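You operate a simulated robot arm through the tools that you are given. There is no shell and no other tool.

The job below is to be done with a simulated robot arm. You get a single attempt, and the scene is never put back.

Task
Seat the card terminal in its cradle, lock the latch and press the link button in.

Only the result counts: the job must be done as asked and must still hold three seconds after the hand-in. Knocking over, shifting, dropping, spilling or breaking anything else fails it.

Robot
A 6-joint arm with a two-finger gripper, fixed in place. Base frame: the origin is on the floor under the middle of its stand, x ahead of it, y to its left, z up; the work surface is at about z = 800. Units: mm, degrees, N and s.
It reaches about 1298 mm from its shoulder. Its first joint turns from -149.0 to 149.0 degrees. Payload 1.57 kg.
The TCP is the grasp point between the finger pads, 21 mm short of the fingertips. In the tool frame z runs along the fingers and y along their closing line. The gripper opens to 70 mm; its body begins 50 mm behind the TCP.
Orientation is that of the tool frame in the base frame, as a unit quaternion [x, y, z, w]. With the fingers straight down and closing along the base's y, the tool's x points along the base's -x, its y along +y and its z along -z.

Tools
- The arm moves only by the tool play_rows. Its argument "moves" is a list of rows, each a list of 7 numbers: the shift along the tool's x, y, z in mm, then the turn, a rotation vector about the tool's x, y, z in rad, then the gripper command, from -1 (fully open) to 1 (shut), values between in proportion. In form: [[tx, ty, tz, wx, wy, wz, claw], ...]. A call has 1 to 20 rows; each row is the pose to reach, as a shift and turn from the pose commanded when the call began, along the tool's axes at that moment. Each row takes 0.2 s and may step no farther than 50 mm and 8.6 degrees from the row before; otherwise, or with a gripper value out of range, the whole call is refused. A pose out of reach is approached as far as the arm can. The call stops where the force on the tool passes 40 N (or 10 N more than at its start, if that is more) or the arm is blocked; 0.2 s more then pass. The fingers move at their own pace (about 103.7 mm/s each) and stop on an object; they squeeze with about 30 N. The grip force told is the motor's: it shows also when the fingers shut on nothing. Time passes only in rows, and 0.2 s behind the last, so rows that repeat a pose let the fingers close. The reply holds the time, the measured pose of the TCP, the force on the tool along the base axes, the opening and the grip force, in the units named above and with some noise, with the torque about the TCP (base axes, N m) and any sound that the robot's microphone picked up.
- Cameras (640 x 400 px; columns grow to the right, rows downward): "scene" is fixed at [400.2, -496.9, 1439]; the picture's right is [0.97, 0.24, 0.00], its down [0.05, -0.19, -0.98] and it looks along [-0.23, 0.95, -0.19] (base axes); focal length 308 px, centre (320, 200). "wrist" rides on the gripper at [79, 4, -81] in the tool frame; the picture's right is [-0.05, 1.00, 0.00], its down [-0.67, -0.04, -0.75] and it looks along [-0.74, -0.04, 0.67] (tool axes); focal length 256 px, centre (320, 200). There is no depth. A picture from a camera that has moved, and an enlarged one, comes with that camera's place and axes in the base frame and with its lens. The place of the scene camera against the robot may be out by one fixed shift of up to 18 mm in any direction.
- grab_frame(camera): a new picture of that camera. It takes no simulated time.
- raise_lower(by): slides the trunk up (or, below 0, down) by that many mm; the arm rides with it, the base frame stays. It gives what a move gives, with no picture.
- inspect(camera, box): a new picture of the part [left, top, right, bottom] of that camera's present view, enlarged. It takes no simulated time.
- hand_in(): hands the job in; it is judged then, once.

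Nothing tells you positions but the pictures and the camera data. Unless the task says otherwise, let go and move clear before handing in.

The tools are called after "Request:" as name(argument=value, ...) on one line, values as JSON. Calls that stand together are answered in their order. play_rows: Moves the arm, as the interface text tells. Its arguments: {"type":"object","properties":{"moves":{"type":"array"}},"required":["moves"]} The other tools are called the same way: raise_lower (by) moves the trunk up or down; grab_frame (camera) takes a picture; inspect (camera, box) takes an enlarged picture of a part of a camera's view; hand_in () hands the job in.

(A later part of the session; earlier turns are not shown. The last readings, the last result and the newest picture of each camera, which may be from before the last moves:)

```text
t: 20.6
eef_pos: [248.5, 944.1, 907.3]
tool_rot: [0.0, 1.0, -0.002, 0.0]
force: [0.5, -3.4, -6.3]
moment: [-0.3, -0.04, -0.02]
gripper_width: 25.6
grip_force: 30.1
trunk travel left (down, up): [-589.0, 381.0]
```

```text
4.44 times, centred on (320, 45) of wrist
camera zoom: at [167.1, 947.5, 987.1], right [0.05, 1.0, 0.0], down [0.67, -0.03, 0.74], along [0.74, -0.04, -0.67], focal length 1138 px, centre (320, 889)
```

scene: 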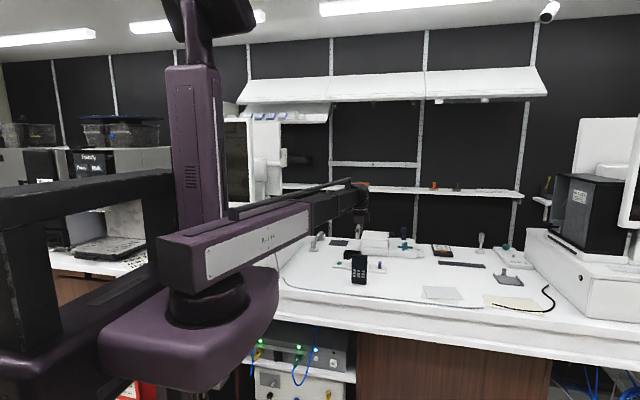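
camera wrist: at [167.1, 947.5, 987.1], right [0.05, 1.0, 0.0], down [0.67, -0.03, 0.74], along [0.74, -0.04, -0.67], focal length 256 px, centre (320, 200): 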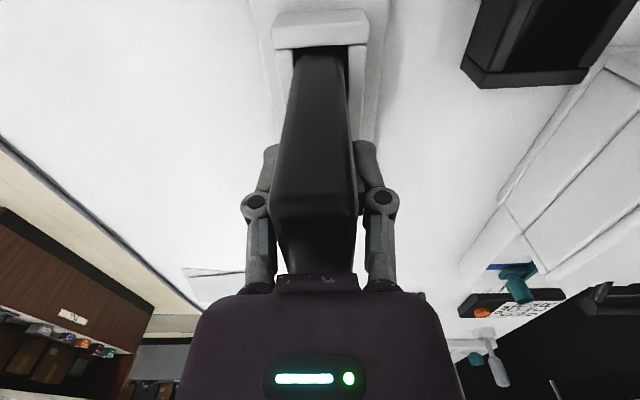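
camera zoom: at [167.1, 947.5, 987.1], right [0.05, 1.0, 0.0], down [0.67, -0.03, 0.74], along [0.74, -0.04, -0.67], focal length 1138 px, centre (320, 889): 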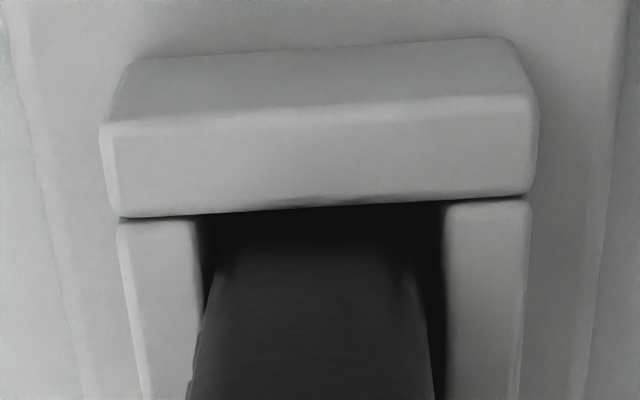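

The pocket is holding the terminal slightly, since pulling up 3 mm gave a small downward pull. I'll compare the wall height, plate thickness and keypad position up close to judge the insertion depth.

Request:
inspect(camera="scene", box=[344, 246, 376, 274])

Request:
inspect(camera="scene", box=[364, 250, 396, 276])

```text
14.29 times, centred on (360, 260) of scene
camera zoom: at [400.2, -496.9, 1439.0], right [0.97, 0.24, 0.0], down [0.05, -0.19, -0.98], along [-0.23, 0.95, -0.19], focal length 4403 px, centre (-251, -657)
```

zoom: 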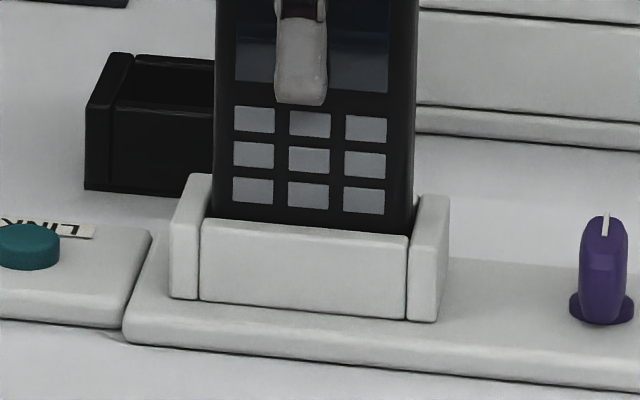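

```text
15.38 times, centred on (380, 263) of scene
camera zoom: at [400.2, -496.9, 1439.0], right [0.97, 0.24, 0.0], down [0.05, -0.19, -0.98], along [-0.23, 0.95, -0.19], focal length 4742 px, centre (-603, -769)
```

zoom: 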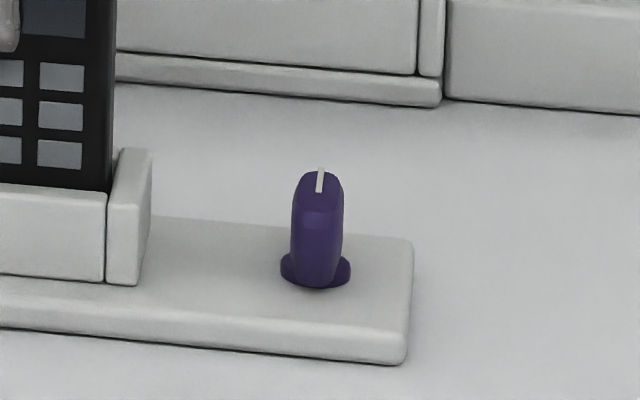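

From the wall, plate and keypad geometry the terminal's bottom is at about z = 811–813, right at the pocket floor, which I put at about 809. I'll press a bit harder once to see whether anything moves or clicks before releasing.

Request:
raise_lower(by=-3.8)

```text
t: 21.1
eef_pos: [247.5, 943.8, 907.0]
tool_rot: [0.0, 1.0, 0.002, 0.001]
force: [1.7, 5.3, 26.3]
moment: [0.13, -0.05, 0.03]
gripper_width: 25.7
grip_force: 30.4
trunk travel left (down, up): [-585.0, 385.0]
```

Pressing again gave the same 26 N at z ≈ 907 with no further travel, so it is resting on the floor. I'll unload the arm and open the gripper.

Request:
raise_lower(by=2.4)

Request:
play_rows(moves=[[0, 0, 0, 0, 0, 0, 0.2], [0, 0, 0, 0, 0, 0, 0], [0, 0, 0, 0, 0, 0, -0.5], [0, 0, 0, 0, 0, 0, -0.8], [0, 0, 0, 0, 0, 0, -0.8]])

Request:
grab_frame(camera="wrist")

Request:
inspect(camera="scene", box=[344, 246, 376, 274])

```text
t: 21.6
eef_pos: [247.7, 942.9, 905.8]
tool_rot: [0.0, 1.0, 0.0, 0.0]
force: [0.9, -0.4, 3.0]
moment: [0.0, -0.13, 0.01]
gripper_width: 25.7
grip_force: 29.9
trunk travel left (down, up): [-587.0, 383.0]
```

```text
t: 22.8
eef_pos: [247.3, 943.5, 906.2]
tool_rot: [0.0, 1.0, 0.0, 0.0]
force: [0.4, 0.2, 0.6]
moment: [0.0, 0.03, 0.03]
gripper_width: 63.0
grip_force: 0.1
trunk travel left (down, up): [-587.0, 383.0]
```

```text
taken
camera wrist: at [167.1, 948.1, 986.5], right [0.05, 1.0, 0.0], down [0.67, -0.04, 0.74], along [0.74, -0.04, -0.67], focal length 256 px, centre (320, 200)
```

wrist: 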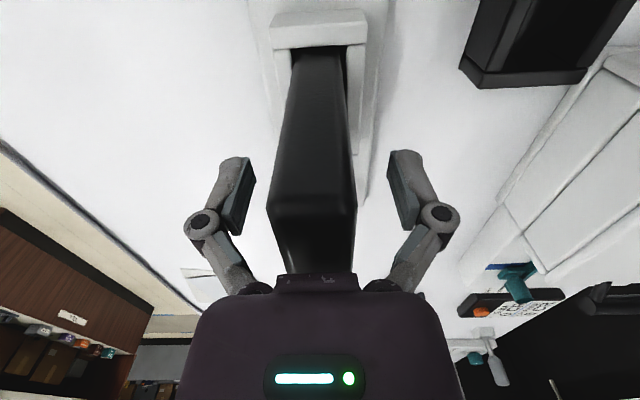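

```text
14.29 times, centred on (360, 260) of scene
camera zoom: at [400.2, -496.9, 1439.0], right [0.97, 0.24, 0.0], down [0.05, -0.19, -0.98], along [-0.23, 0.95, -0.19], focal length 4403 px, centre (-251, -657)
```

zoom: 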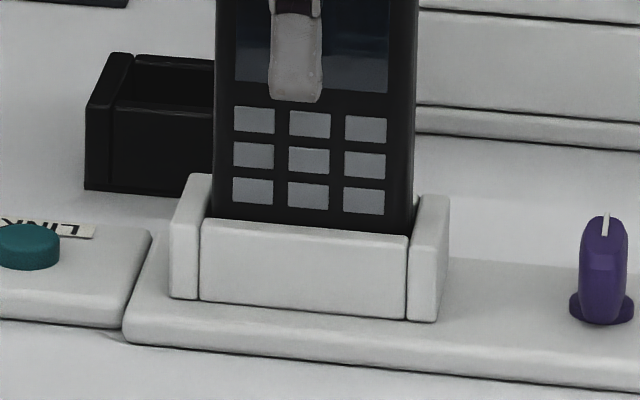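

The terminal stayed put in the pocket after release. I'll raise the gripper clear and look at it again.

Request:
raise_lower(by=85)

Request:
grab_frame(camera="wrist")

Request:
inspect(camera="scene", box=[340, 225, 396, 275])

```text
t: 24.1
eef_pos: [247.2, 943.6, 990.7]
tool_rot: [0.0, 1.0, 0.0, 0.0]
force: [0.8, 0.2, 0.0]
moment: [-0.03, 0.02, 0.0]
gripper_width: 62.9
grip_force: 0.1
trunk travel left (down, up): [-672.0, 298.0]
```

```text
taken
camera wrist: at [167.1, 948.2, 1071.4], right [0.05, 1.0, 0.0], down [0.67, -0.04, 0.75], along [0.74, -0.04, -0.67], focal length 256 px, centre (320, 200)
```

wrist: 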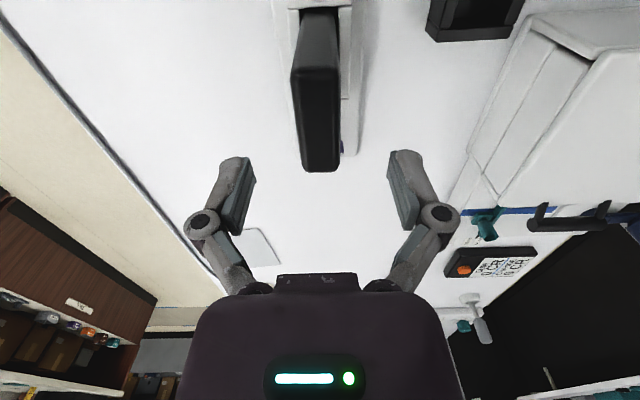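

```text
8.00 times, centred on (368, 250) of scene
camera zoom: at [400.2, -496.9, 1439.0], right [0.97, 0.24, 0.0], down [0.05, -0.19, -0.98], along [-0.23, 0.95, -0.19], focal length 2466 px, centre (-64, -200)
```

zoom: 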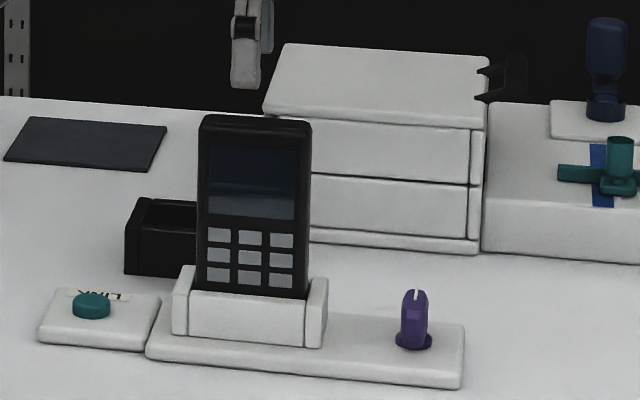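

I'll zoom in from above to measure the terminal's top height and check it is upright and fully down.

Request:
inspect(camera="wrist", box=[260, 0, 380, 90])

Request:
inspect(camera="wrist", box=[260, 100, 380, 190])

```text
4.44 times, centred on (320, 45) of wrist
camera zoom: at [167.1, 948.2, 1071.4], right [0.05, 1.0, 0.0], down [0.67, -0.04, 0.75], along [0.74, -0.04, -0.67], focal length 1138 px, centre (320, 889)
```

zoom: 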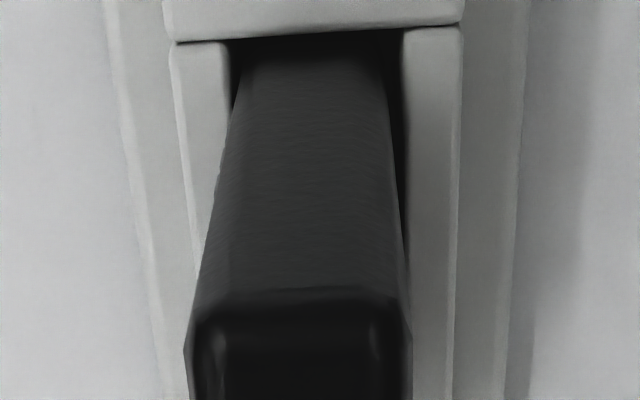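

```text
4.44 times, centred on (320, 145) of wrist
camera zoom: at [167.1, 948.2, 1071.4], right [0.05, 1.0, 0.0], down [0.67, -0.04, 0.75], along [0.74, -0.04, -0.67], focal length 1138 px, centre (320, 444)
```

zoom: 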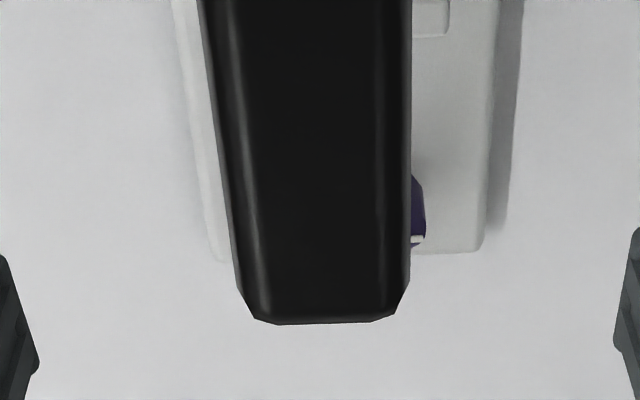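

The terminal is upright with its top at about z = 943–947. To be sure it is fully home I'll close the fingers and press straight down on its top with a measured force.

Request:
play_rows(moves=[[0, 0, 0, 0, 0, 0, 0.5], [0, 0, 0, 0, 0, 0, 1], [0, 0, 0, 0, 0, 0, 1], [0, 0, 0, 0, 0, 0, 1]])

Request:
raise_lower(by=-20)

Request:
grab_frame(camera="wrist")

Request:
inspect(camera="scene", box=[340, 215, 396, 265])

```text
t: 25.1
eef_pos: [248.1, 943.4, 991.2]
tool_rot: [0.0, 1.0, 0.0, 0.0]
force: [0.2, 0.0, -0.4]
moment: [0.01, -0.01, -0.02]
gripper_width: 0.0
grip_force: 29.3
trunk travel left (down, up): [-672.0, 298.0]
```

```text
t: 25.7
eef_pos: [247.8, 943.8, 971.7]
tool_rot: [-0.001, 1.0, 0.0, 0.0]
force: [0.7, -0.5, 0.6]
moment: [-0.02, -0.01, 0.02]
gripper_width: 0.0
grip_force: 28.1
trunk travel left (down, up): [-652.0, 318.0]
```

```text
taken
camera wrist: at [167.1, 947.9, 1051.6], right [0.05, 1.0, 0.0], down [0.67, -0.04, 0.74], along [0.74, -0.04, -0.67], focal length 256 px, centre (320, 200)
```

wrist: 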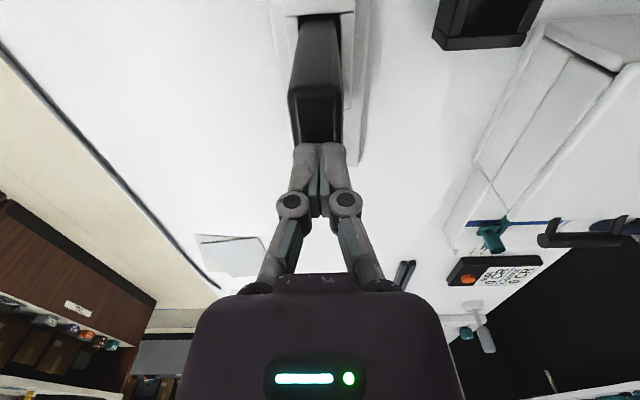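

```text
8.00 times, centred on (368, 240) of scene
camera zoom: at [400.2, -496.9, 1439.0], right [0.97, 0.24, 0.0], down [0.05, -0.19, -0.98], along [-0.23, 0.95, -0.19], focal length 2466 px, centre (-64, -120)
```

zoom: 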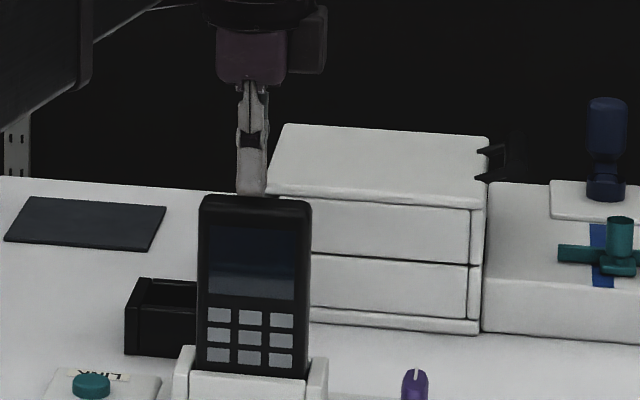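

The closed fingertips are a few millimetres above the terminal's top, near its centre. I'll lower carefully until contact and then press.

Request:
raise_lower(by=-5)

Request:
raise_lower(by=-2)

Request:
raise_lower(by=-2)

```text
t: 26.3
eef_pos: [246.8, 943.6, 966.5]
tool_rot: [0.0, 1.0, 0.0, 0.0]
force: [0.4, 0.9, 10.1]
moment: [0.08, -0.01, -0.03]
gripper_width: 5.8
grip_force: 28.5
trunk travel left (down, up): [-647.0, 323.0]
```

```text
t: 26.8
eef_pos: [248.6, 943.8, 966.5]
tool_rot: [0.0, 1.0, 0.002, 0.001]
force: [2.5, 4.3, 31.1]
moment: [0.15, -0.06, 0.03]
gripper_width: 5.9
grip_force: 28.6
trunk travel left (down, up): [-645.0, 325.0]
```

```text
t: 27.1
eef_pos: [247.4, 943.4, 966.8]
tool_rot: [0.0, 1.0, 0.003, 0.001]
force: [0.6, 2.7, 35.5]
moment: [0.1, 0.0, -0.03]
gripper_width: 6.1
grip_force: 28.8
trunk travel left (down, up): [-645.0, 325.0]
stopped: the force on the tool passed its limit at 46 N (the readings are from after the stop); the commanded pose is now the measured one
```

The terminal top stayed at the same height under 46 N, so the terminal is fully seated. Next I'll rise, move to the front of the knob and turn the gripper 90° so the camera looks along +y at the knob.

Request:
raise_lower(by=45)

Request:
play_rows(moves=[[-8, -7, 0, 0, 0, -0.1428, 0.5], [-16, -14, 0, 0, 0, -0.2856, 0], [-24, -21, 0, 0, 0, -0.4284, 0], [-32, -28, 0, 0, 0, -0.5712, 0], [-40, -35, 0, 0, 0, -0.714, 0], [-48, -42, 0, 0, 0, -0.8568, 0], [-57, -49, 0, 0, 0, -0.9996, 0], [-67, -56, 0, 0, 0, -1.1424, 0], [-77, -63, 0, 0, 0, -1.2852, 0], [-87, -70, 0, 0, 0, -1.428, 0], [-97, -74, 0, 0, 0, -1.5708, 0], [-97, -74, 0, 0, 0, -1.5708, 0]])

Request:
grab_frame(camera="wrist")

Request:
grab_frame(camera="scene")

```text
t: 28.0
eef_pos: [248.6, 946.2, 1010.0]
tool_rot: [-0.001, 1.0, 0.001, 0.001]
force: [0.7, 0.5, 0.0]
moment: [-0.04, 0.0, -0.05]
gripper_width: 0.0
grip_force: 28.5
trunk travel left (down, up): [-690.0, 280.0]
```

```text
t: 30.6
eef_pos: [345.2, 869.5, 1008.7]
tool_rot: [0.708, -0.706, -0.001, -0.002]
force: [-0.6, -0.2, 0.6]
moment: [-0.02, 0.01, 0.03]
gripper_width: 35.0
grip_force: 0.1
trunk travel left (down, up): [-690.0, 280.0]
```

```text
taken
camera wrist: at [339.5, 790.0, 1089.0], right [-1.0, 0.05, 0.0], down [0.03, 0.67, 0.75], along [0.04, 0.74, -0.67], focal length 256 px, centre (320, 200)
```

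wrist: 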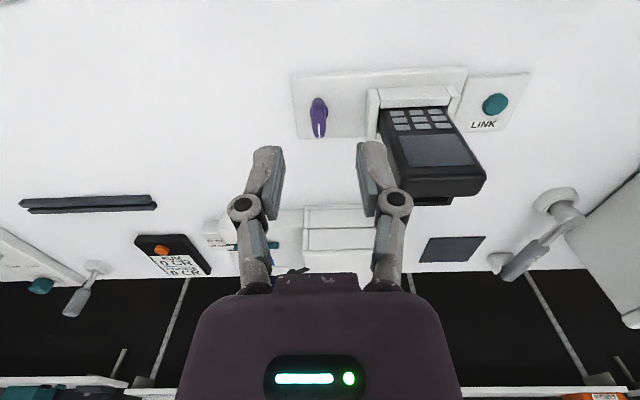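

```text
taken
```

scene: 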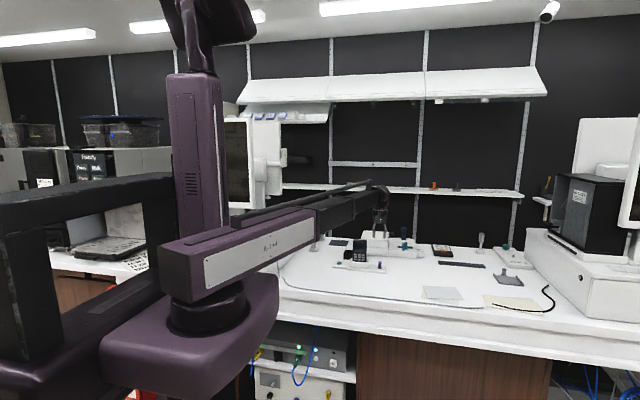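

The gripper turned as commanded, and the wrist camera now sees the knob and the seated terminal. I'll zoom in on the knob.

Request:
inspect(camera="wrist", box=[280, 60, 400, 150])

Request:
inspect(camera="wrist", box=[290, 80, 350, 150])

Request:
inspect(camera="wrist", box=[370, 60, 540, 200])

Request:
inspect(camera="scene", box=[340, 180, 420, 280])

```text
4.44 times, centred on (340, 105) of wrist
camera zoom: at [339.5, 790.0, 1089.0], right [-1.0, 0.05, 0.0], down [0.03, 0.67, 0.75], along [0.04, 0.74, -0.67], focal length 1138 px, centre (231, 622)
```

zoom: 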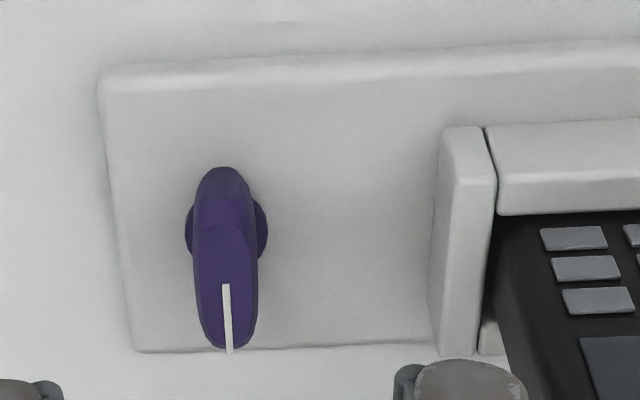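

```text
5.71 times, centred on (320, 115) of wrist
camera zoom: at [339.5, 790.0, 1089.0], right [-1.0, 0.05, 0.0], down [0.03, 0.67, 0.75], along [0.04, 0.74, -0.67], focal length 1463 px, centre (320, 686)
```

zoom: 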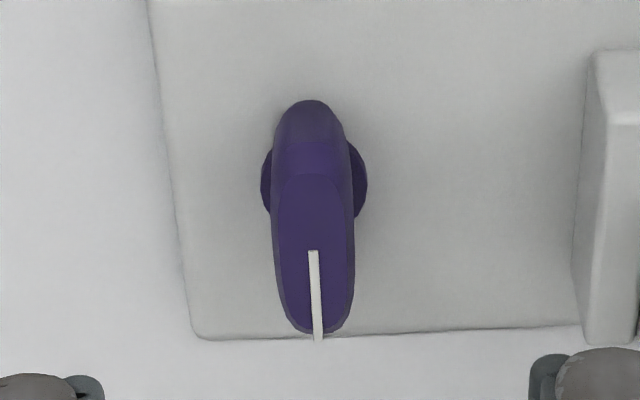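

```text
2.86 times, centred on (455, 130) of wrist
camera zoom: at [339.5, 790.0, 1089.0], right [-1.0, 0.05, 0.0], down [0.03, 0.67, 0.75], along [0.04, 0.74, -0.67], focal length 731 px, centre (-66, 400)
```

zoom: 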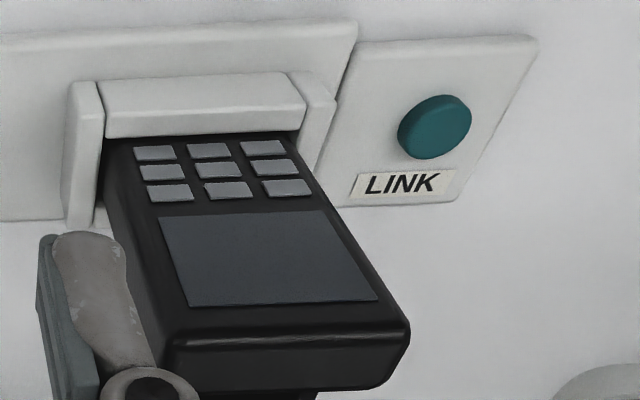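

```text
4.00 times, centred on (380, 230) of scene
camera zoom: at [400.2, -496.9, 1439.0], right [0.97, 0.24, 0.0], down [0.05, -0.19, -0.98], along [-0.23, 0.95, -0.19], focal length 1233 px, centre (80, 80)
```

zoom: 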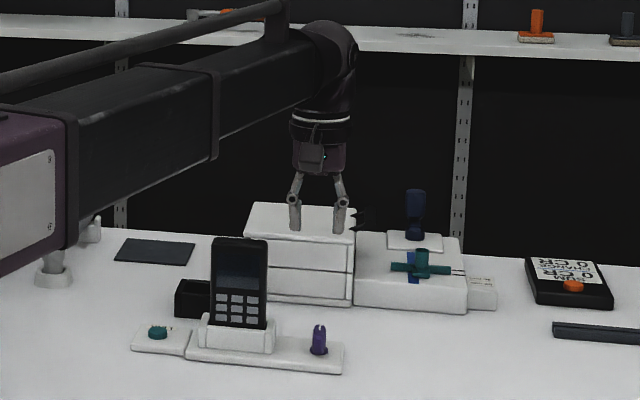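

The knob axis is at about (348.5, 944.4) with its top near z = 838, and the bar is about 16 mm thick and runs along y with the white mark at the +y end. I'll move over it with the fingers straddling the bar's thickness at 35 mm opening, then lower partway and check.

Request:
play_rows(moves=[[-25, -1, 0, 0, 0, 0, 0], [-50, -2, 0, 0, 0, 0, 0], [-75, -3.3, 0, 0, 0, 0, 0], [-75, -3.3, 0, 0, 0, 0, 0], [-75, -3.3, 0, 0, 0, 0, 0]])

Request:
raise_lower(by=-110)

Request:
grab_frame(camera="wrist")

Request:
inspect(camera="scene", box=[330, 200, 420, 280])

```text
t: 31.8
eef_pos: [348.8, 944.8, 1008.6]
tool_rot: [0.708, -0.706, 0.0, -0.001]
force: [0.0, 0.2, -1.1]
moment: [-0.01, 0.0, -0.01]
gripper_width: 34.9
grip_force: 0.1
trunk travel left (down, up): [-690.0, 280.0]
```

```text
t: 33.2
eef_pos: [349.0, 943.4, 899.3]
tool_rot: [-0.707, 0.708, 0.0, 0.002]
force: [-0.3, 0.2, 0.2]
moment: [0.01, 0.02, 0.0]
gripper_width: 35.1
grip_force: 0.0
trunk travel left (down, up): [-580.0, 390.0]
```

```text
taken
camera wrist: at [343.8, 864.3, 979.1], right [-1.0, 0.05, 0.0], down [0.04, 0.66, 0.75], along [0.04, 0.74, -0.67], focal length 256 px, centre (320, 200)
```

wrist: 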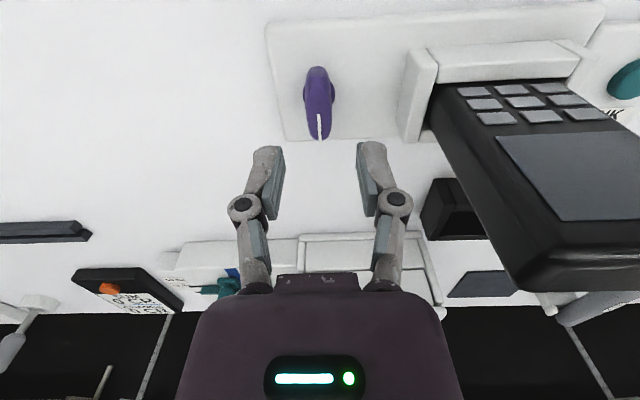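

```text
5.00 times, centred on (375, 240) of scene
camera zoom: at [400.2, -496.9, 1439.0], right [0.97, 0.24, 0.0], down [0.05, -0.19, -0.98], along [-0.23, 0.95, -0.19], focal length 1541 px, centre (45, 0)
```

zoom: 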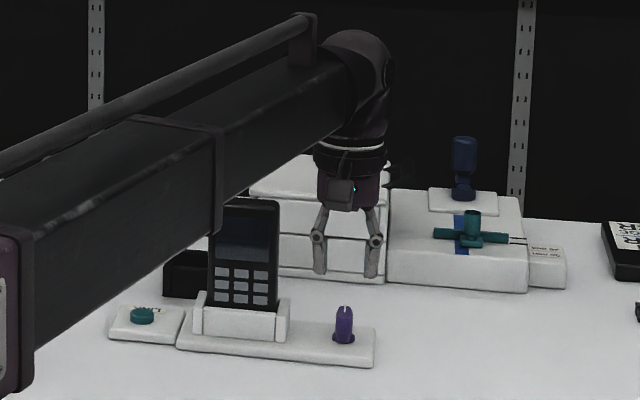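

The fingers line up with the bar on both sides, and the arm's beam clears the terminal. I'll lower to grip height.

Request:
raise_lower(by=-35)

Request:
inspect(camera="wrist", box=[220, 80, 420, 230])

Request:
inspect(camera="scene", box=[330, 200, 420, 280])

```text
t: 34.0
eef_pos: [349.4, 943.9, 864.0]
tool_rot: [0.707, -0.707, 0.0, -0.001]
force: [0.1, 0.0, 0.3]
moment: [0.01, 0.01, 0.04]
gripper_width: 35.1
grip_force: 0.1
trunk travel left (down, up): [-545.0, 425.0]
```

```text
2.67 times, centred on (320, 155) of wrist
camera zoom: at [343.8, 864.3, 944.1], right [-1.0, 0.05, 0.0], down [0.04, 0.66, 0.75], along [0.04, 0.74, -0.67], focal length 683 px, centre (320, 320)
```

zoom: 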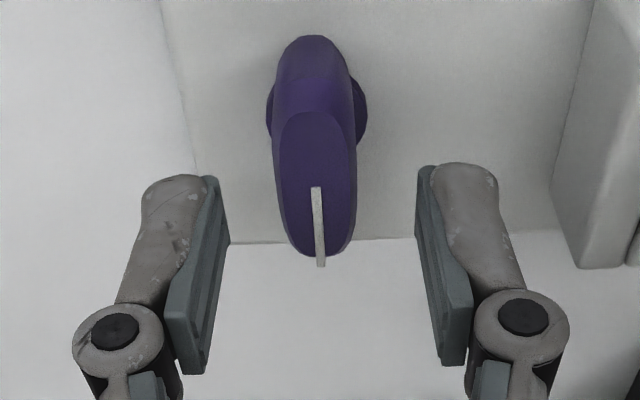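

```text
5.00 times, centred on (375, 240) of scene
camera zoom: at [400.2, -496.9, 1439.0], right [0.97, 0.24, 0.0], down [0.05, -0.19, -0.98], along [-0.23, 0.95, -0.19], focal length 1541 px, centre (45, 0)
```

zoom: 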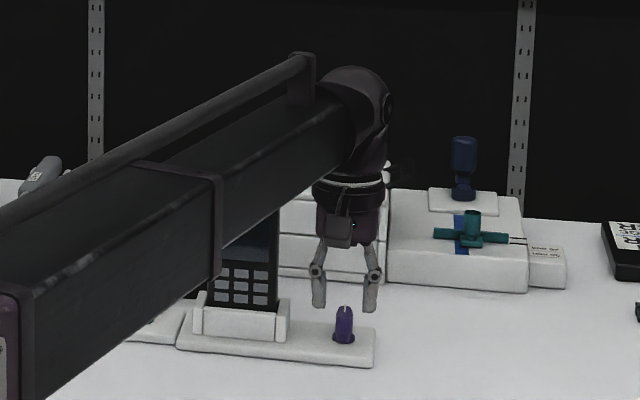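

The bar is centred between the pads. I'll lower 25 mm more and close on it.

Request:
raise_lower(by=-24)

Request:
inspect(camera="wrist", box=[220, 80, 420, 230])

Request:
inspect(camera="scene", box=[340, 230, 404, 280])

```text
t: 34.7
eef_pos: [350.0, 944.0, 839.7]
tool_rot: [-0.707, 0.708, 0.0, 0.002]
force: [0.2, 0.0, 0.5]
moment: [0.02, 0.01, 0.0]
gripper_width: 34.8
grip_force: 0.1
trunk travel left (down, up): [-521.0, 449.0]
```

```text
2.67 times, centred on (320, 155) of wrist
camera zoom: at [343.8, 864.3, 920.0], right [-1.0, 0.05, 0.0], down [0.04, 0.66, 0.75], along [0.04, 0.74, -0.67], focal length 683 px, centre (320, 320)
```

zoom: 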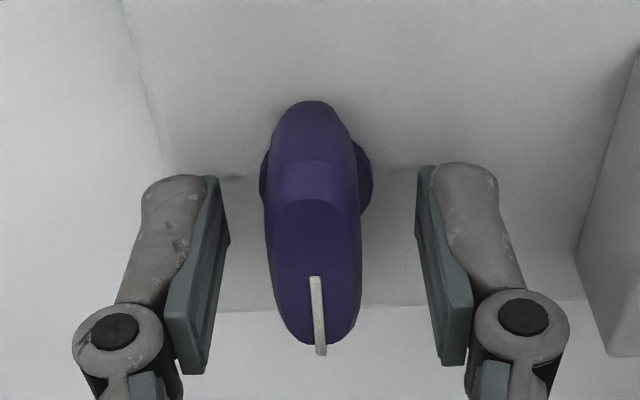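

```text
8.00 times, centred on (372, 255) of scene
camera zoom: at [400.2, -496.9, 1439.0], right [0.97, 0.24, 0.0], down [0.05, -0.19, -0.98], along [-0.23, 0.95, -0.19], focal length 2466 px, centre (-96, -240)
```

zoom: 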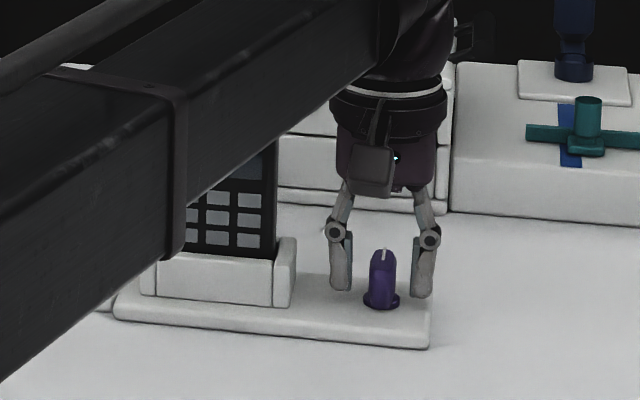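

The bar sits between the pads and within 1 mm of the TCP. I'll close the gripper on it.

Request:
play_rows(moves=[[0, 0, 0, 0, 0, 0, 0.3], [0, 0, 0, 0, 0, 0, 0.5], [0, 0, 0, 0, 0, 0, 1], [0, 0, 0, 0, 0, 0, 1], [0, 0, 0, 0, 0, 0, 1]])

Request:
inspect(camera="wrist", box=[220, 80, 420, 230])

```text
t: 35.9
eef_pos: [349.7, 944.0, 839.1]
tool_rot: [-0.707, 0.707, 0.0, 0.001]
force: [6.3, 1.8, 2.8]
moment: [-0.13, -0.19, -0.01]
gripper_width: 15.5
grip_force: 32.6
trunk travel left (down, up): [-521.0, 449.0]
```

```text
2.67 times, centred on (320, 155) of wrist
camera zoom: at [344.6, 864.4, 919.9], right [-1.0, 0.05, 0.0], down [0.03, 0.66, 0.75], along [0.04, 0.75, -0.67], focal length 683 px, centre (320, 320)
```

zoom: 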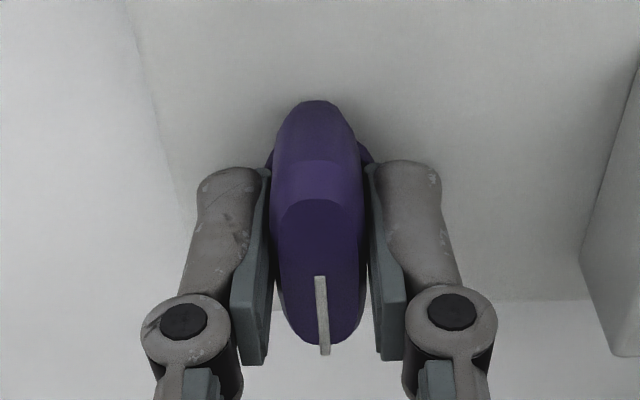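

The bar is gripped at 15.5 mm with a slight side load. I'll ease that by 0.6 mm and try a small counter-clockwise turn, which moves the mark towards the terminal, while watching the torque.

Request:
play_rows(moves=[[0, -0.6, 0, 0, 0, 0, 1], [0, -0.6, 0, 0, 0, -0.05, 1], [0, -0.6, 0, 0, 0, -0.1, 1], [0, -0.6, 0, 0, 0, -0.1, 1]])

Request:
inspect(camera="wrist", box=[220, 80, 420, 230])

```text
t: 36.9
eef_pos: [349.4, 943.0, 839.3]
tool_rot: [0.742, -0.671, -0.001, 0.0]
force: [4.5, 2.3, 2.8]
moment: [0.1, -0.01, -0.06]
gripper_width: 16.0
grip_force: 31.9
trunk travel left (down, up): [-521.0, 449.0]
```

```text
2.67 times, centred on (320, 155) of wrist
camera zoom: at [352.8, 864.4, 919.9], right [-1.0, -0.05, 0.0], down [-0.03, 0.66, 0.75], along [-0.03, 0.75, -0.67], focal length 683 px, centre (320, 320)
```

zoom: 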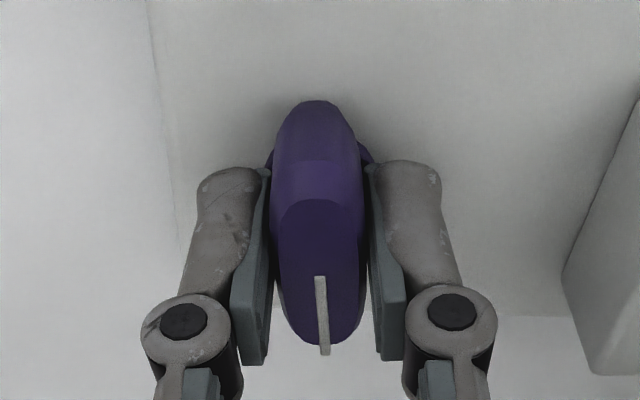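

The knob turned freely counter-clockwise by 6° with almost no torque. I'll check the other way past the starting angle to see whether there is a stop.

Request:
play_rows(moves=[[0, 0, 0, 0, 0, 0.05, 1], [0, 0, 0, 0, 0, 0.1, 1], [0, 0, 0, 0, 0, 0.13, 1], [0, 0, 0, 0, 0, 0.16, 1], [0, 0, 0, 0, 0, 0.16, 1]])

Request:
inspect(camera="wrist", box=[220, 80, 420, 230])

```text
t: 38.1
eef_pos: [350.2, 944.1, 839.1]
tool_rot: [-0.685, 0.729, 0.001, 0.001]
force: [1.2, -0.5, -0.8]
moment: [0.04, 0.01, 0.7]
gripper_width: 16.6
grip_force: 32.0
trunk travel left (down, up): [-521.0, 449.0]
```

```text
2.67 times, centred on (320, 155) of wrist
camera zoom: at [339.9, 864.9, 920.0], right [-0.99, 0.11, 0.0], down [0.08, 0.66, 0.75], along [0.08, 0.74, -0.67], focal length 683 px, centre (320, 320)
```

zoom: 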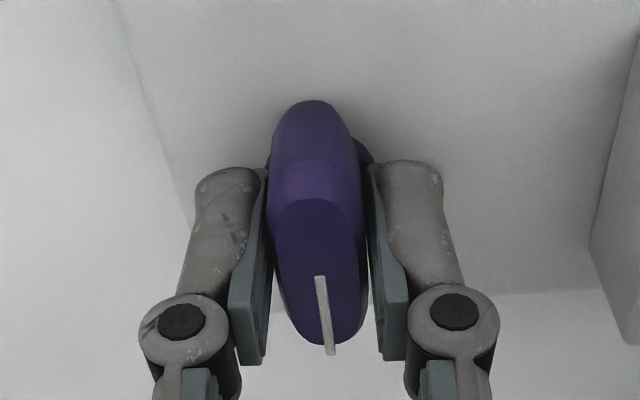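

There is a stop at the starting angle, where torque rose to 0.7 N·m and the bar stayed still, so counter-clockwise is the locking direction. I'll turn it counter-clockwise in stages.

Request:
play_rows(moves=[[0, 0, 0, 0, 0, -0.12, 1], [0, 0, 0, 0, 0, -0.24, 1], [0, 0, 0, 0, 0, -0.36, 1], [0, 0, 0, 0, 0, -0.48, 1], [0, 0, 0, 0, 0, -0.6, 1], [0, 0, 0, 0, 0, -0.72, 1], [0, 0, 0, 0, 0, -0.84, 1], [0, 0, 0, 0, 0, -0.84, 1]])

Request:
grab_frame(camera="wrist")

Request:
inspect(camera="scene", box=[340, 210, 404, 280])

```text
t: 39.9
eef_pos: [351.6, 944.5, 839.9]
tool_rot: [0.923, -0.385, 0.0, -0.003]
force: [9.8, 7.8, 7.7]
moment: [0.56, 0.07, 0.01]
gripper_width: 16.0
grip_force: 32.0
trunk travel left (down, up): [-521.0, 449.0]
```

```text
taken
camera wrist: at [402.4, 884.6, 919.9], right [-0.75, -0.67, 0.0], down [-0.44, 0.5, 0.75], along [-0.49, 0.56, -0.67], focal length 256 px, centre (320, 200)
```

wrist: 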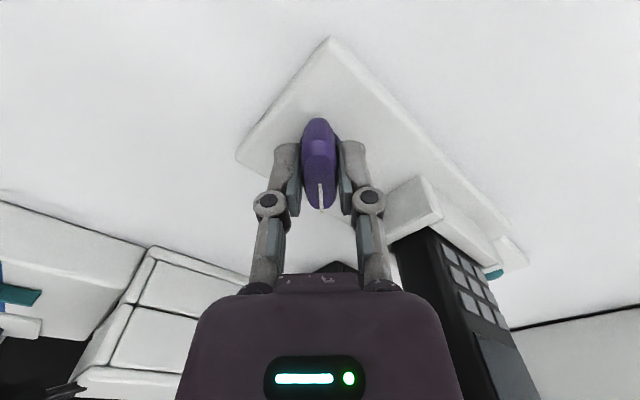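

```text
5.71 times, centred on (372, 245) of scene
camera zoom: at [400.2, -496.9, 1439.0], right [0.97, 0.24, 0.0], down [0.05, -0.19, -0.98], along [-0.23, 0.95, -0.19], focal length 1761 px, centre (23, -57)
```

zoom: 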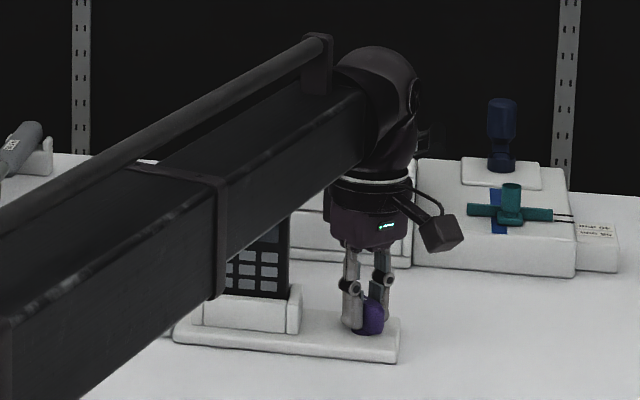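

The knob is following the gripper and is at about 45°, but some side force has built up from a slight axis mismatch. I'll open briefly to relax it and check that nothing else is touching.

Request:
play_rows(moves=[[0, 0, 0, 0, 0, 0, 0.35], [0, 0, 0, 0, 0, 0, 0.25], [0, 0, 0, 0, 0, 0, 0.25]])

Request:
inspect(camera="wrist", box=[220, 80, 420, 230])

```text
t: 40.7
eef_pos: [350.0, 943.8, 838.5]
tool_rot: [0.923, -0.386, 0.0, 0.0]
force: [0.5, -0.6, -0.1]
moment: [-0.03, 0.0, 0.02]
gripper_width: 26.1
grip_force: 0.1
trunk travel left (down, up): [-521.0, 449.0]
```

```text
2.67 times, centred on (320, 155) of wrist
camera zoom: at [401.3, 884.2, 920.0], right [-0.75, -0.66, 0.0], down [-0.44, 0.5, 0.75], along [-0.49, 0.56, -0.67], focal length 683 px, centre (320, 320)
```

zoom: 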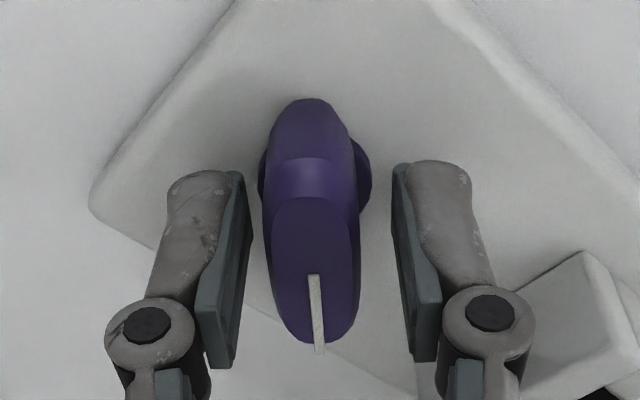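

With the grip open the forces drop to zero, so nothing else is touching. The knob axis sits about 1.5 mm off centre, so I'll shift by that, re-grip and continue turning.

Request:
play_rows(moves=[[0, -1.5, 0, 0, 0, 0, 0.25], [0, -1.5, 0, 0, 0, 0, 0.6], [0, -1.5, 0, 0, 0, 0, 1], [0, -1.5, 0, 0, 0, 0, 1], [0, -1.5, 0, 0, 0, -0.1, 1], [0, -1.5, 0, 0, 0, -0.2, 1], [0, -1.5, 0, 0, 0, -0.3, 1], [0, -1.5, 0, 0, 0, -0.4, 1], [0, -1.5, 0, 0, 0, -0.4, 1]])

Request:
inspect(camera="wrist", box=[220, 80, 420, 230])

Request:
inspect(camera="scene", box=[340, 210, 404, 280])

```text
t: 42.7
eef_pos: [351.1, 945.4, 840.6]
tool_rot: [0.981, -0.193, 0.0, -0.001]
force: [-3.6, -11.0, -7.0]
moment: [-0.04, 0.65, 0.03]
gripper_width: 15.8
grip_force: 31.8
trunk travel left (down, up): [-521.0, 449.0]
```

```text
2.67 times, centred on (320, 155) of wrist
camera zoom: at [421.6, 910.4, 920.1], right [-0.43, -0.9, 0.0], down [-0.6, 0.28, 0.74], along [-0.67, 0.32, -0.67], focal length 683 px, centre (320, 320)
```

zoom: 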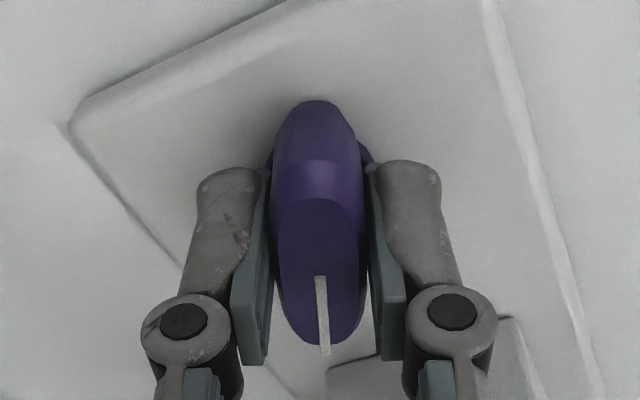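

```text
5.71 times, centred on (372, 245) of scene
camera zoom: at [400.2, -496.9, 1439.0], right [0.97, 0.24, 0.0], down [0.05, -0.19, -0.98], along [-0.23, 0.95, -0.19], focal length 1761 px, centre (23, -57)
```

zoom: 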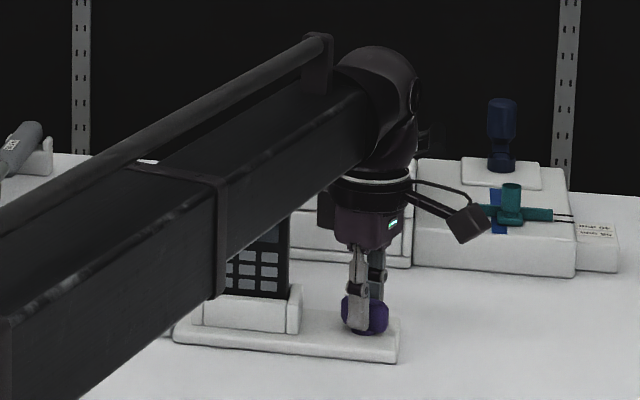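

The knob is now at about 68°, and the side force has swung slightly the other way. I'll shift back 1 mm and turn the remaining ~22° gently towards the end stop.

Request:
play_rows(moves=[[0, 1, 0, 0, 0, 0, 1], [0, 1, 0, 0, 0, -0.1, 1], [0, 1, 0, 0, 0, -0.2, 1], [0, 1, 0, 0, 0, -0.28, 1], [0, 1, 0, 0, 0, -0.34, 1], [0, 1, 0, 0, 0, -0.34, 1]])

Request:
inspect(camera="wrist", box=[220, 80, 420, 230])

Request:
inspect(camera="scene", box=[340, 210, 404, 280])

```text
t: 44.1
eef_pos: [350.6, 944.3, 840.2]
tool_rot: [1.0, -0.024, 0.001, -0.002]
force: [2.0, 9.6, 5.4]
moment: [0.22, 0.9, 0.04]
gripper_width: 16.0
grip_force: 31.9
trunk travel left (down, up): [-521.0, 449.0]
```

```text
2.67 times, centred on (320, 155) of wrist
camera zoom: at [428.8, 936.2, 920.2], right [-0.1, -0.99, 0.0], down [-0.66, 0.07, 0.74], along [-0.74, 0.08, -0.67], focal length 683 px, centre (320, 320)
```

zoom: 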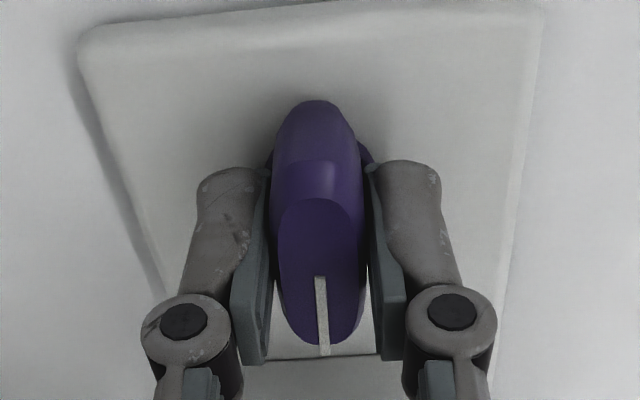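

```text
5.71 times, centred on (372, 245) of scene
camera zoom: at [400.2, -496.9, 1439.0], right [0.97, 0.24, 0.0], down [0.05, -0.19, -0.98], along [-0.23, 0.95, -0.19], focal length 1761 px, centre (23, -57)
```

zoom: 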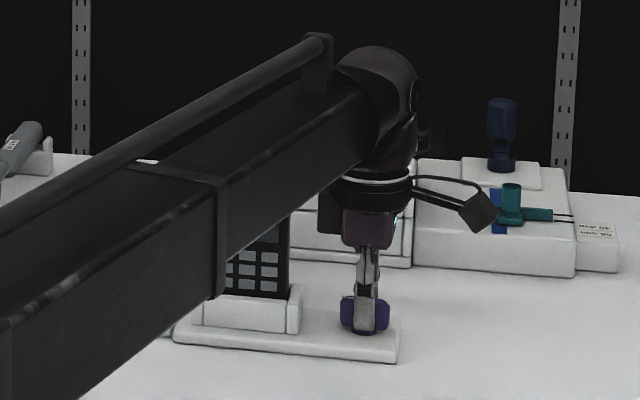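

The knob is at about 87°. I'll re-grip to relax the strain, then turn the last few degrees to find the stop.

Request:
play_rows(moves=[[0, 0, 0, 0, 0, 0, 0.35], [0, 0, 0, 0, 0, 0, 0.25], [0, 0, 0, 0, 0, 0, 0.25]])

Request:
inspect(camera="wrist", box=[220, 80, 420, 230])

```text
t: 44.9
eef_pos: [351.8, 943.6, 839.2]
tool_rot: [1.0, -0.025, 0.001, 0.0]
force: [1.0, 0.2, 0.3]
moment: [0.0, 0.02, 0.0]
gripper_width: 26.1
grip_force: 0.0
trunk travel left (down, up): [-521.0, 449.0]
```

```text
2.67 times, centred on (320, 155) of wrist
camera zoom: at [428.6, 935.1, 920.1], right [-0.1, -0.99, 0.0], down [-0.66, 0.07, 0.74], along [-0.74, 0.08, -0.67], focal length 683 px, centre (320, 320)
```

zoom: 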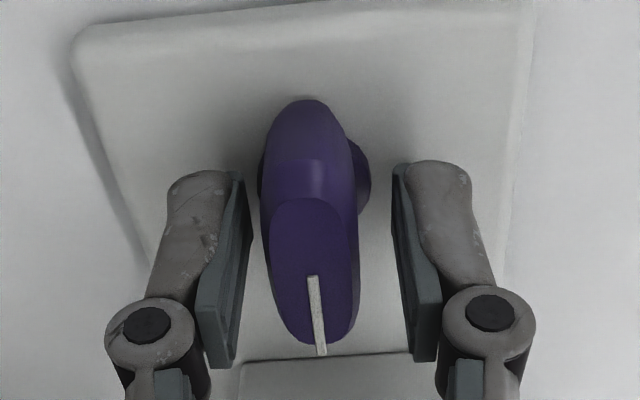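

The knob holds its angle when released. I'll shift 1.3 mm, re-grip and push on to the stop.

Request:
play_rows(moves=[[0, -1.3, 0, 0, 0, 0, 0.25], [0, -1.3, 0, 0, 0, 0, 0.6], [0, -1.3, 0, 0, 0, 0, 1], [0, -1.3, 0, 0, 0, 0, 1], [0, -1.3, 0, 0, 0, -0.05, 1], [0, -1.3, 0, 0, 0, -0.1, 1], [0, -1.3, 0, 0, 0, -0.1, 1]])

Request:
inspect(camera="wrist", box=[220, 80, 420, 230])

```text
t: 46.5
eef_pos: [350.8, 944.6, 840.1]
tool_rot: [1.0, 0.024, 0.0, 0.0]
force: [-4.3, -14.7, -8.0]
moment: [-0.28, 0.13, -0.65]
gripper_width: 16.4
grip_force: 31.8
trunk travel left (down, up): [-521.0, 449.0]
```

```text
2.67 times, centred on (320, 155) of wrist
camera zoom: at [428.6, 944.5, 920.3], right [0.0, -1.0, 0.0], down [-0.67, 0.0, 0.74], along [-0.74, 0.0, -0.67], focal length 683 px, centre (320, 320)
```

zoom: 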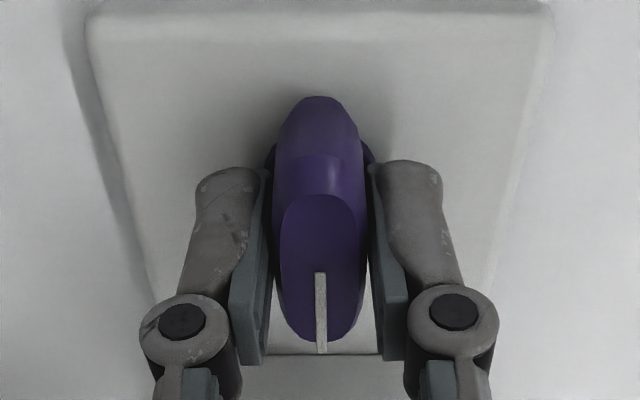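

Torque rose to 0.65 N·m at about 90°, so the knob has reached its end stop with the mark pointing at the terminal. I'll release and rise clear.

Request:
play_rows(moves=[[0, 0, 0, 0, 0, 0, 0.35], [0, 0, 0, 0, 0, 0, 0.1], [0, 0, 0, 0, 0, 0, 0], [0, 0, 0, 0, 0, 0, 0]])

Request:
inspect(camera="wrist", box=[220, 80, 420, 230])

Request:
raise_lower(by=60)

Request:
grab_frame(camera="wrist")

Request:
inspect(camera="wrist", box=[240, 20, 400, 140])

Request:
inspect(camera="scene", box=[340, 220, 404, 280])

```text
t: 47.5
eef_pos: [351.3, 946.1, 840.2]
tool_rot: [1.0, 0.025, 0.001, -0.001]
force: [0.1, -0.1, 0.3]
moment: [0.0, 0.02, 0.0]
gripper_width: 34.8
grip_force: 0.1
trunk travel left (down, up): [-521.0, 449.0]
```

```text
2.67 times, centred on (320, 155) of wrist
camera zoom: at [429.0, 945.4, 920.2], right [0.0, -1.0, 0.0], down [-0.67, 0.0, 0.74], along [-0.74, 0.0, -0.67], focal length 683 px, centre (320, 320)
```

zoom: 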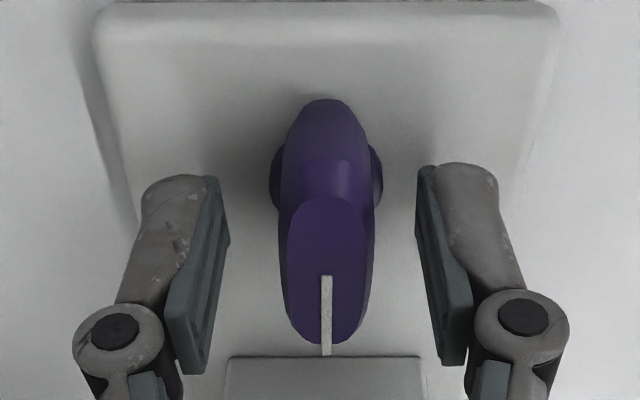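

```text
t: 48.5
eef_pos: [352.1, 946.5, 901.2]
tool_rot: [1.0, 0.024, 0.0, -0.001]
force: [0.3, -0.9, 0.1]
moment: [0.01, -0.02, 0.02]
gripper_width: 35.2
grip_force: 0.0
trunk travel left (down, up): [-581.0, 389.0]
```

```text
taken
camera wrist: at [428.9, 945.5, 980.0], right [0.0, -1.0, 0.0], down [-0.67, 0.0, 0.74], along [-0.74, 0.0, -0.67], focal length 256 px, centre (320, 200)
```

wrist: 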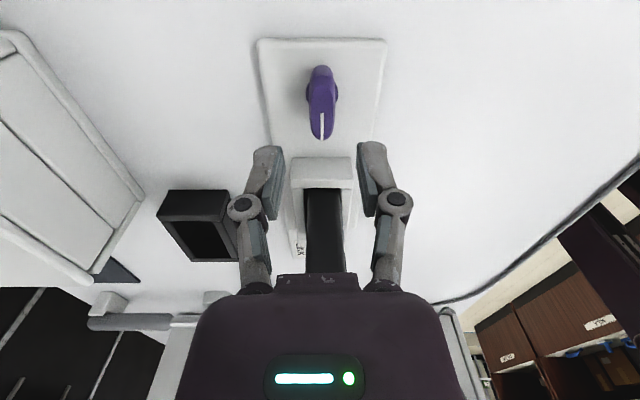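

```text
3.33 times, centred on (320, 80) of wrist
camera zoom: at [428.9, 945.5, 980.0], right [0.0, -1.0, 0.0], down [-0.67, 0.0, 0.74], along [-0.74, 0.0, -0.67], focal length 853 px, centre (320, 600)
```

zoom: 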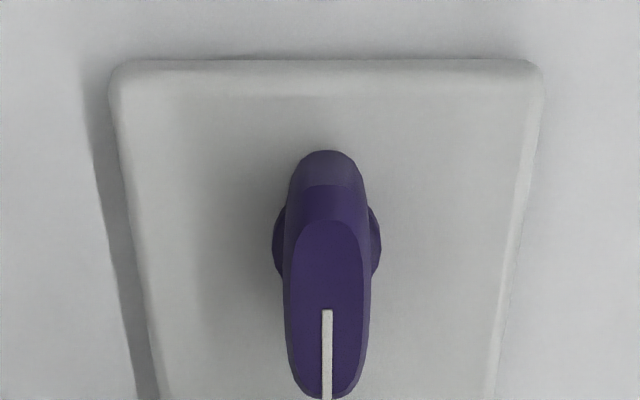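

```text
6.67 times, centred on (372, 250) of scene
camera zoom: at [400.2, -496.9, 1439.0], right [0.97, 0.24, 0.0], down [0.05, -0.19, -0.98], along [-0.23, 0.95, -0.19], focal length 2055 px, centre (-27, -133)
```

zoom: 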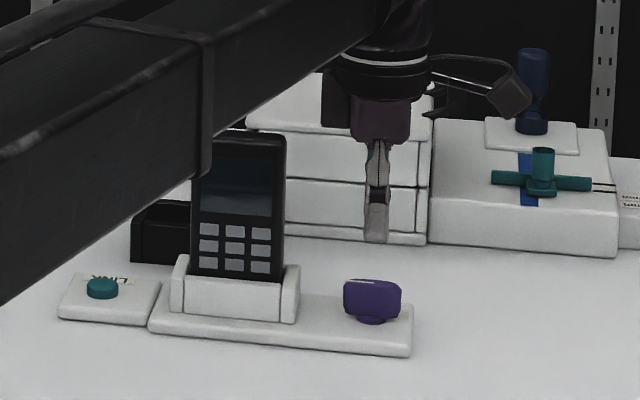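

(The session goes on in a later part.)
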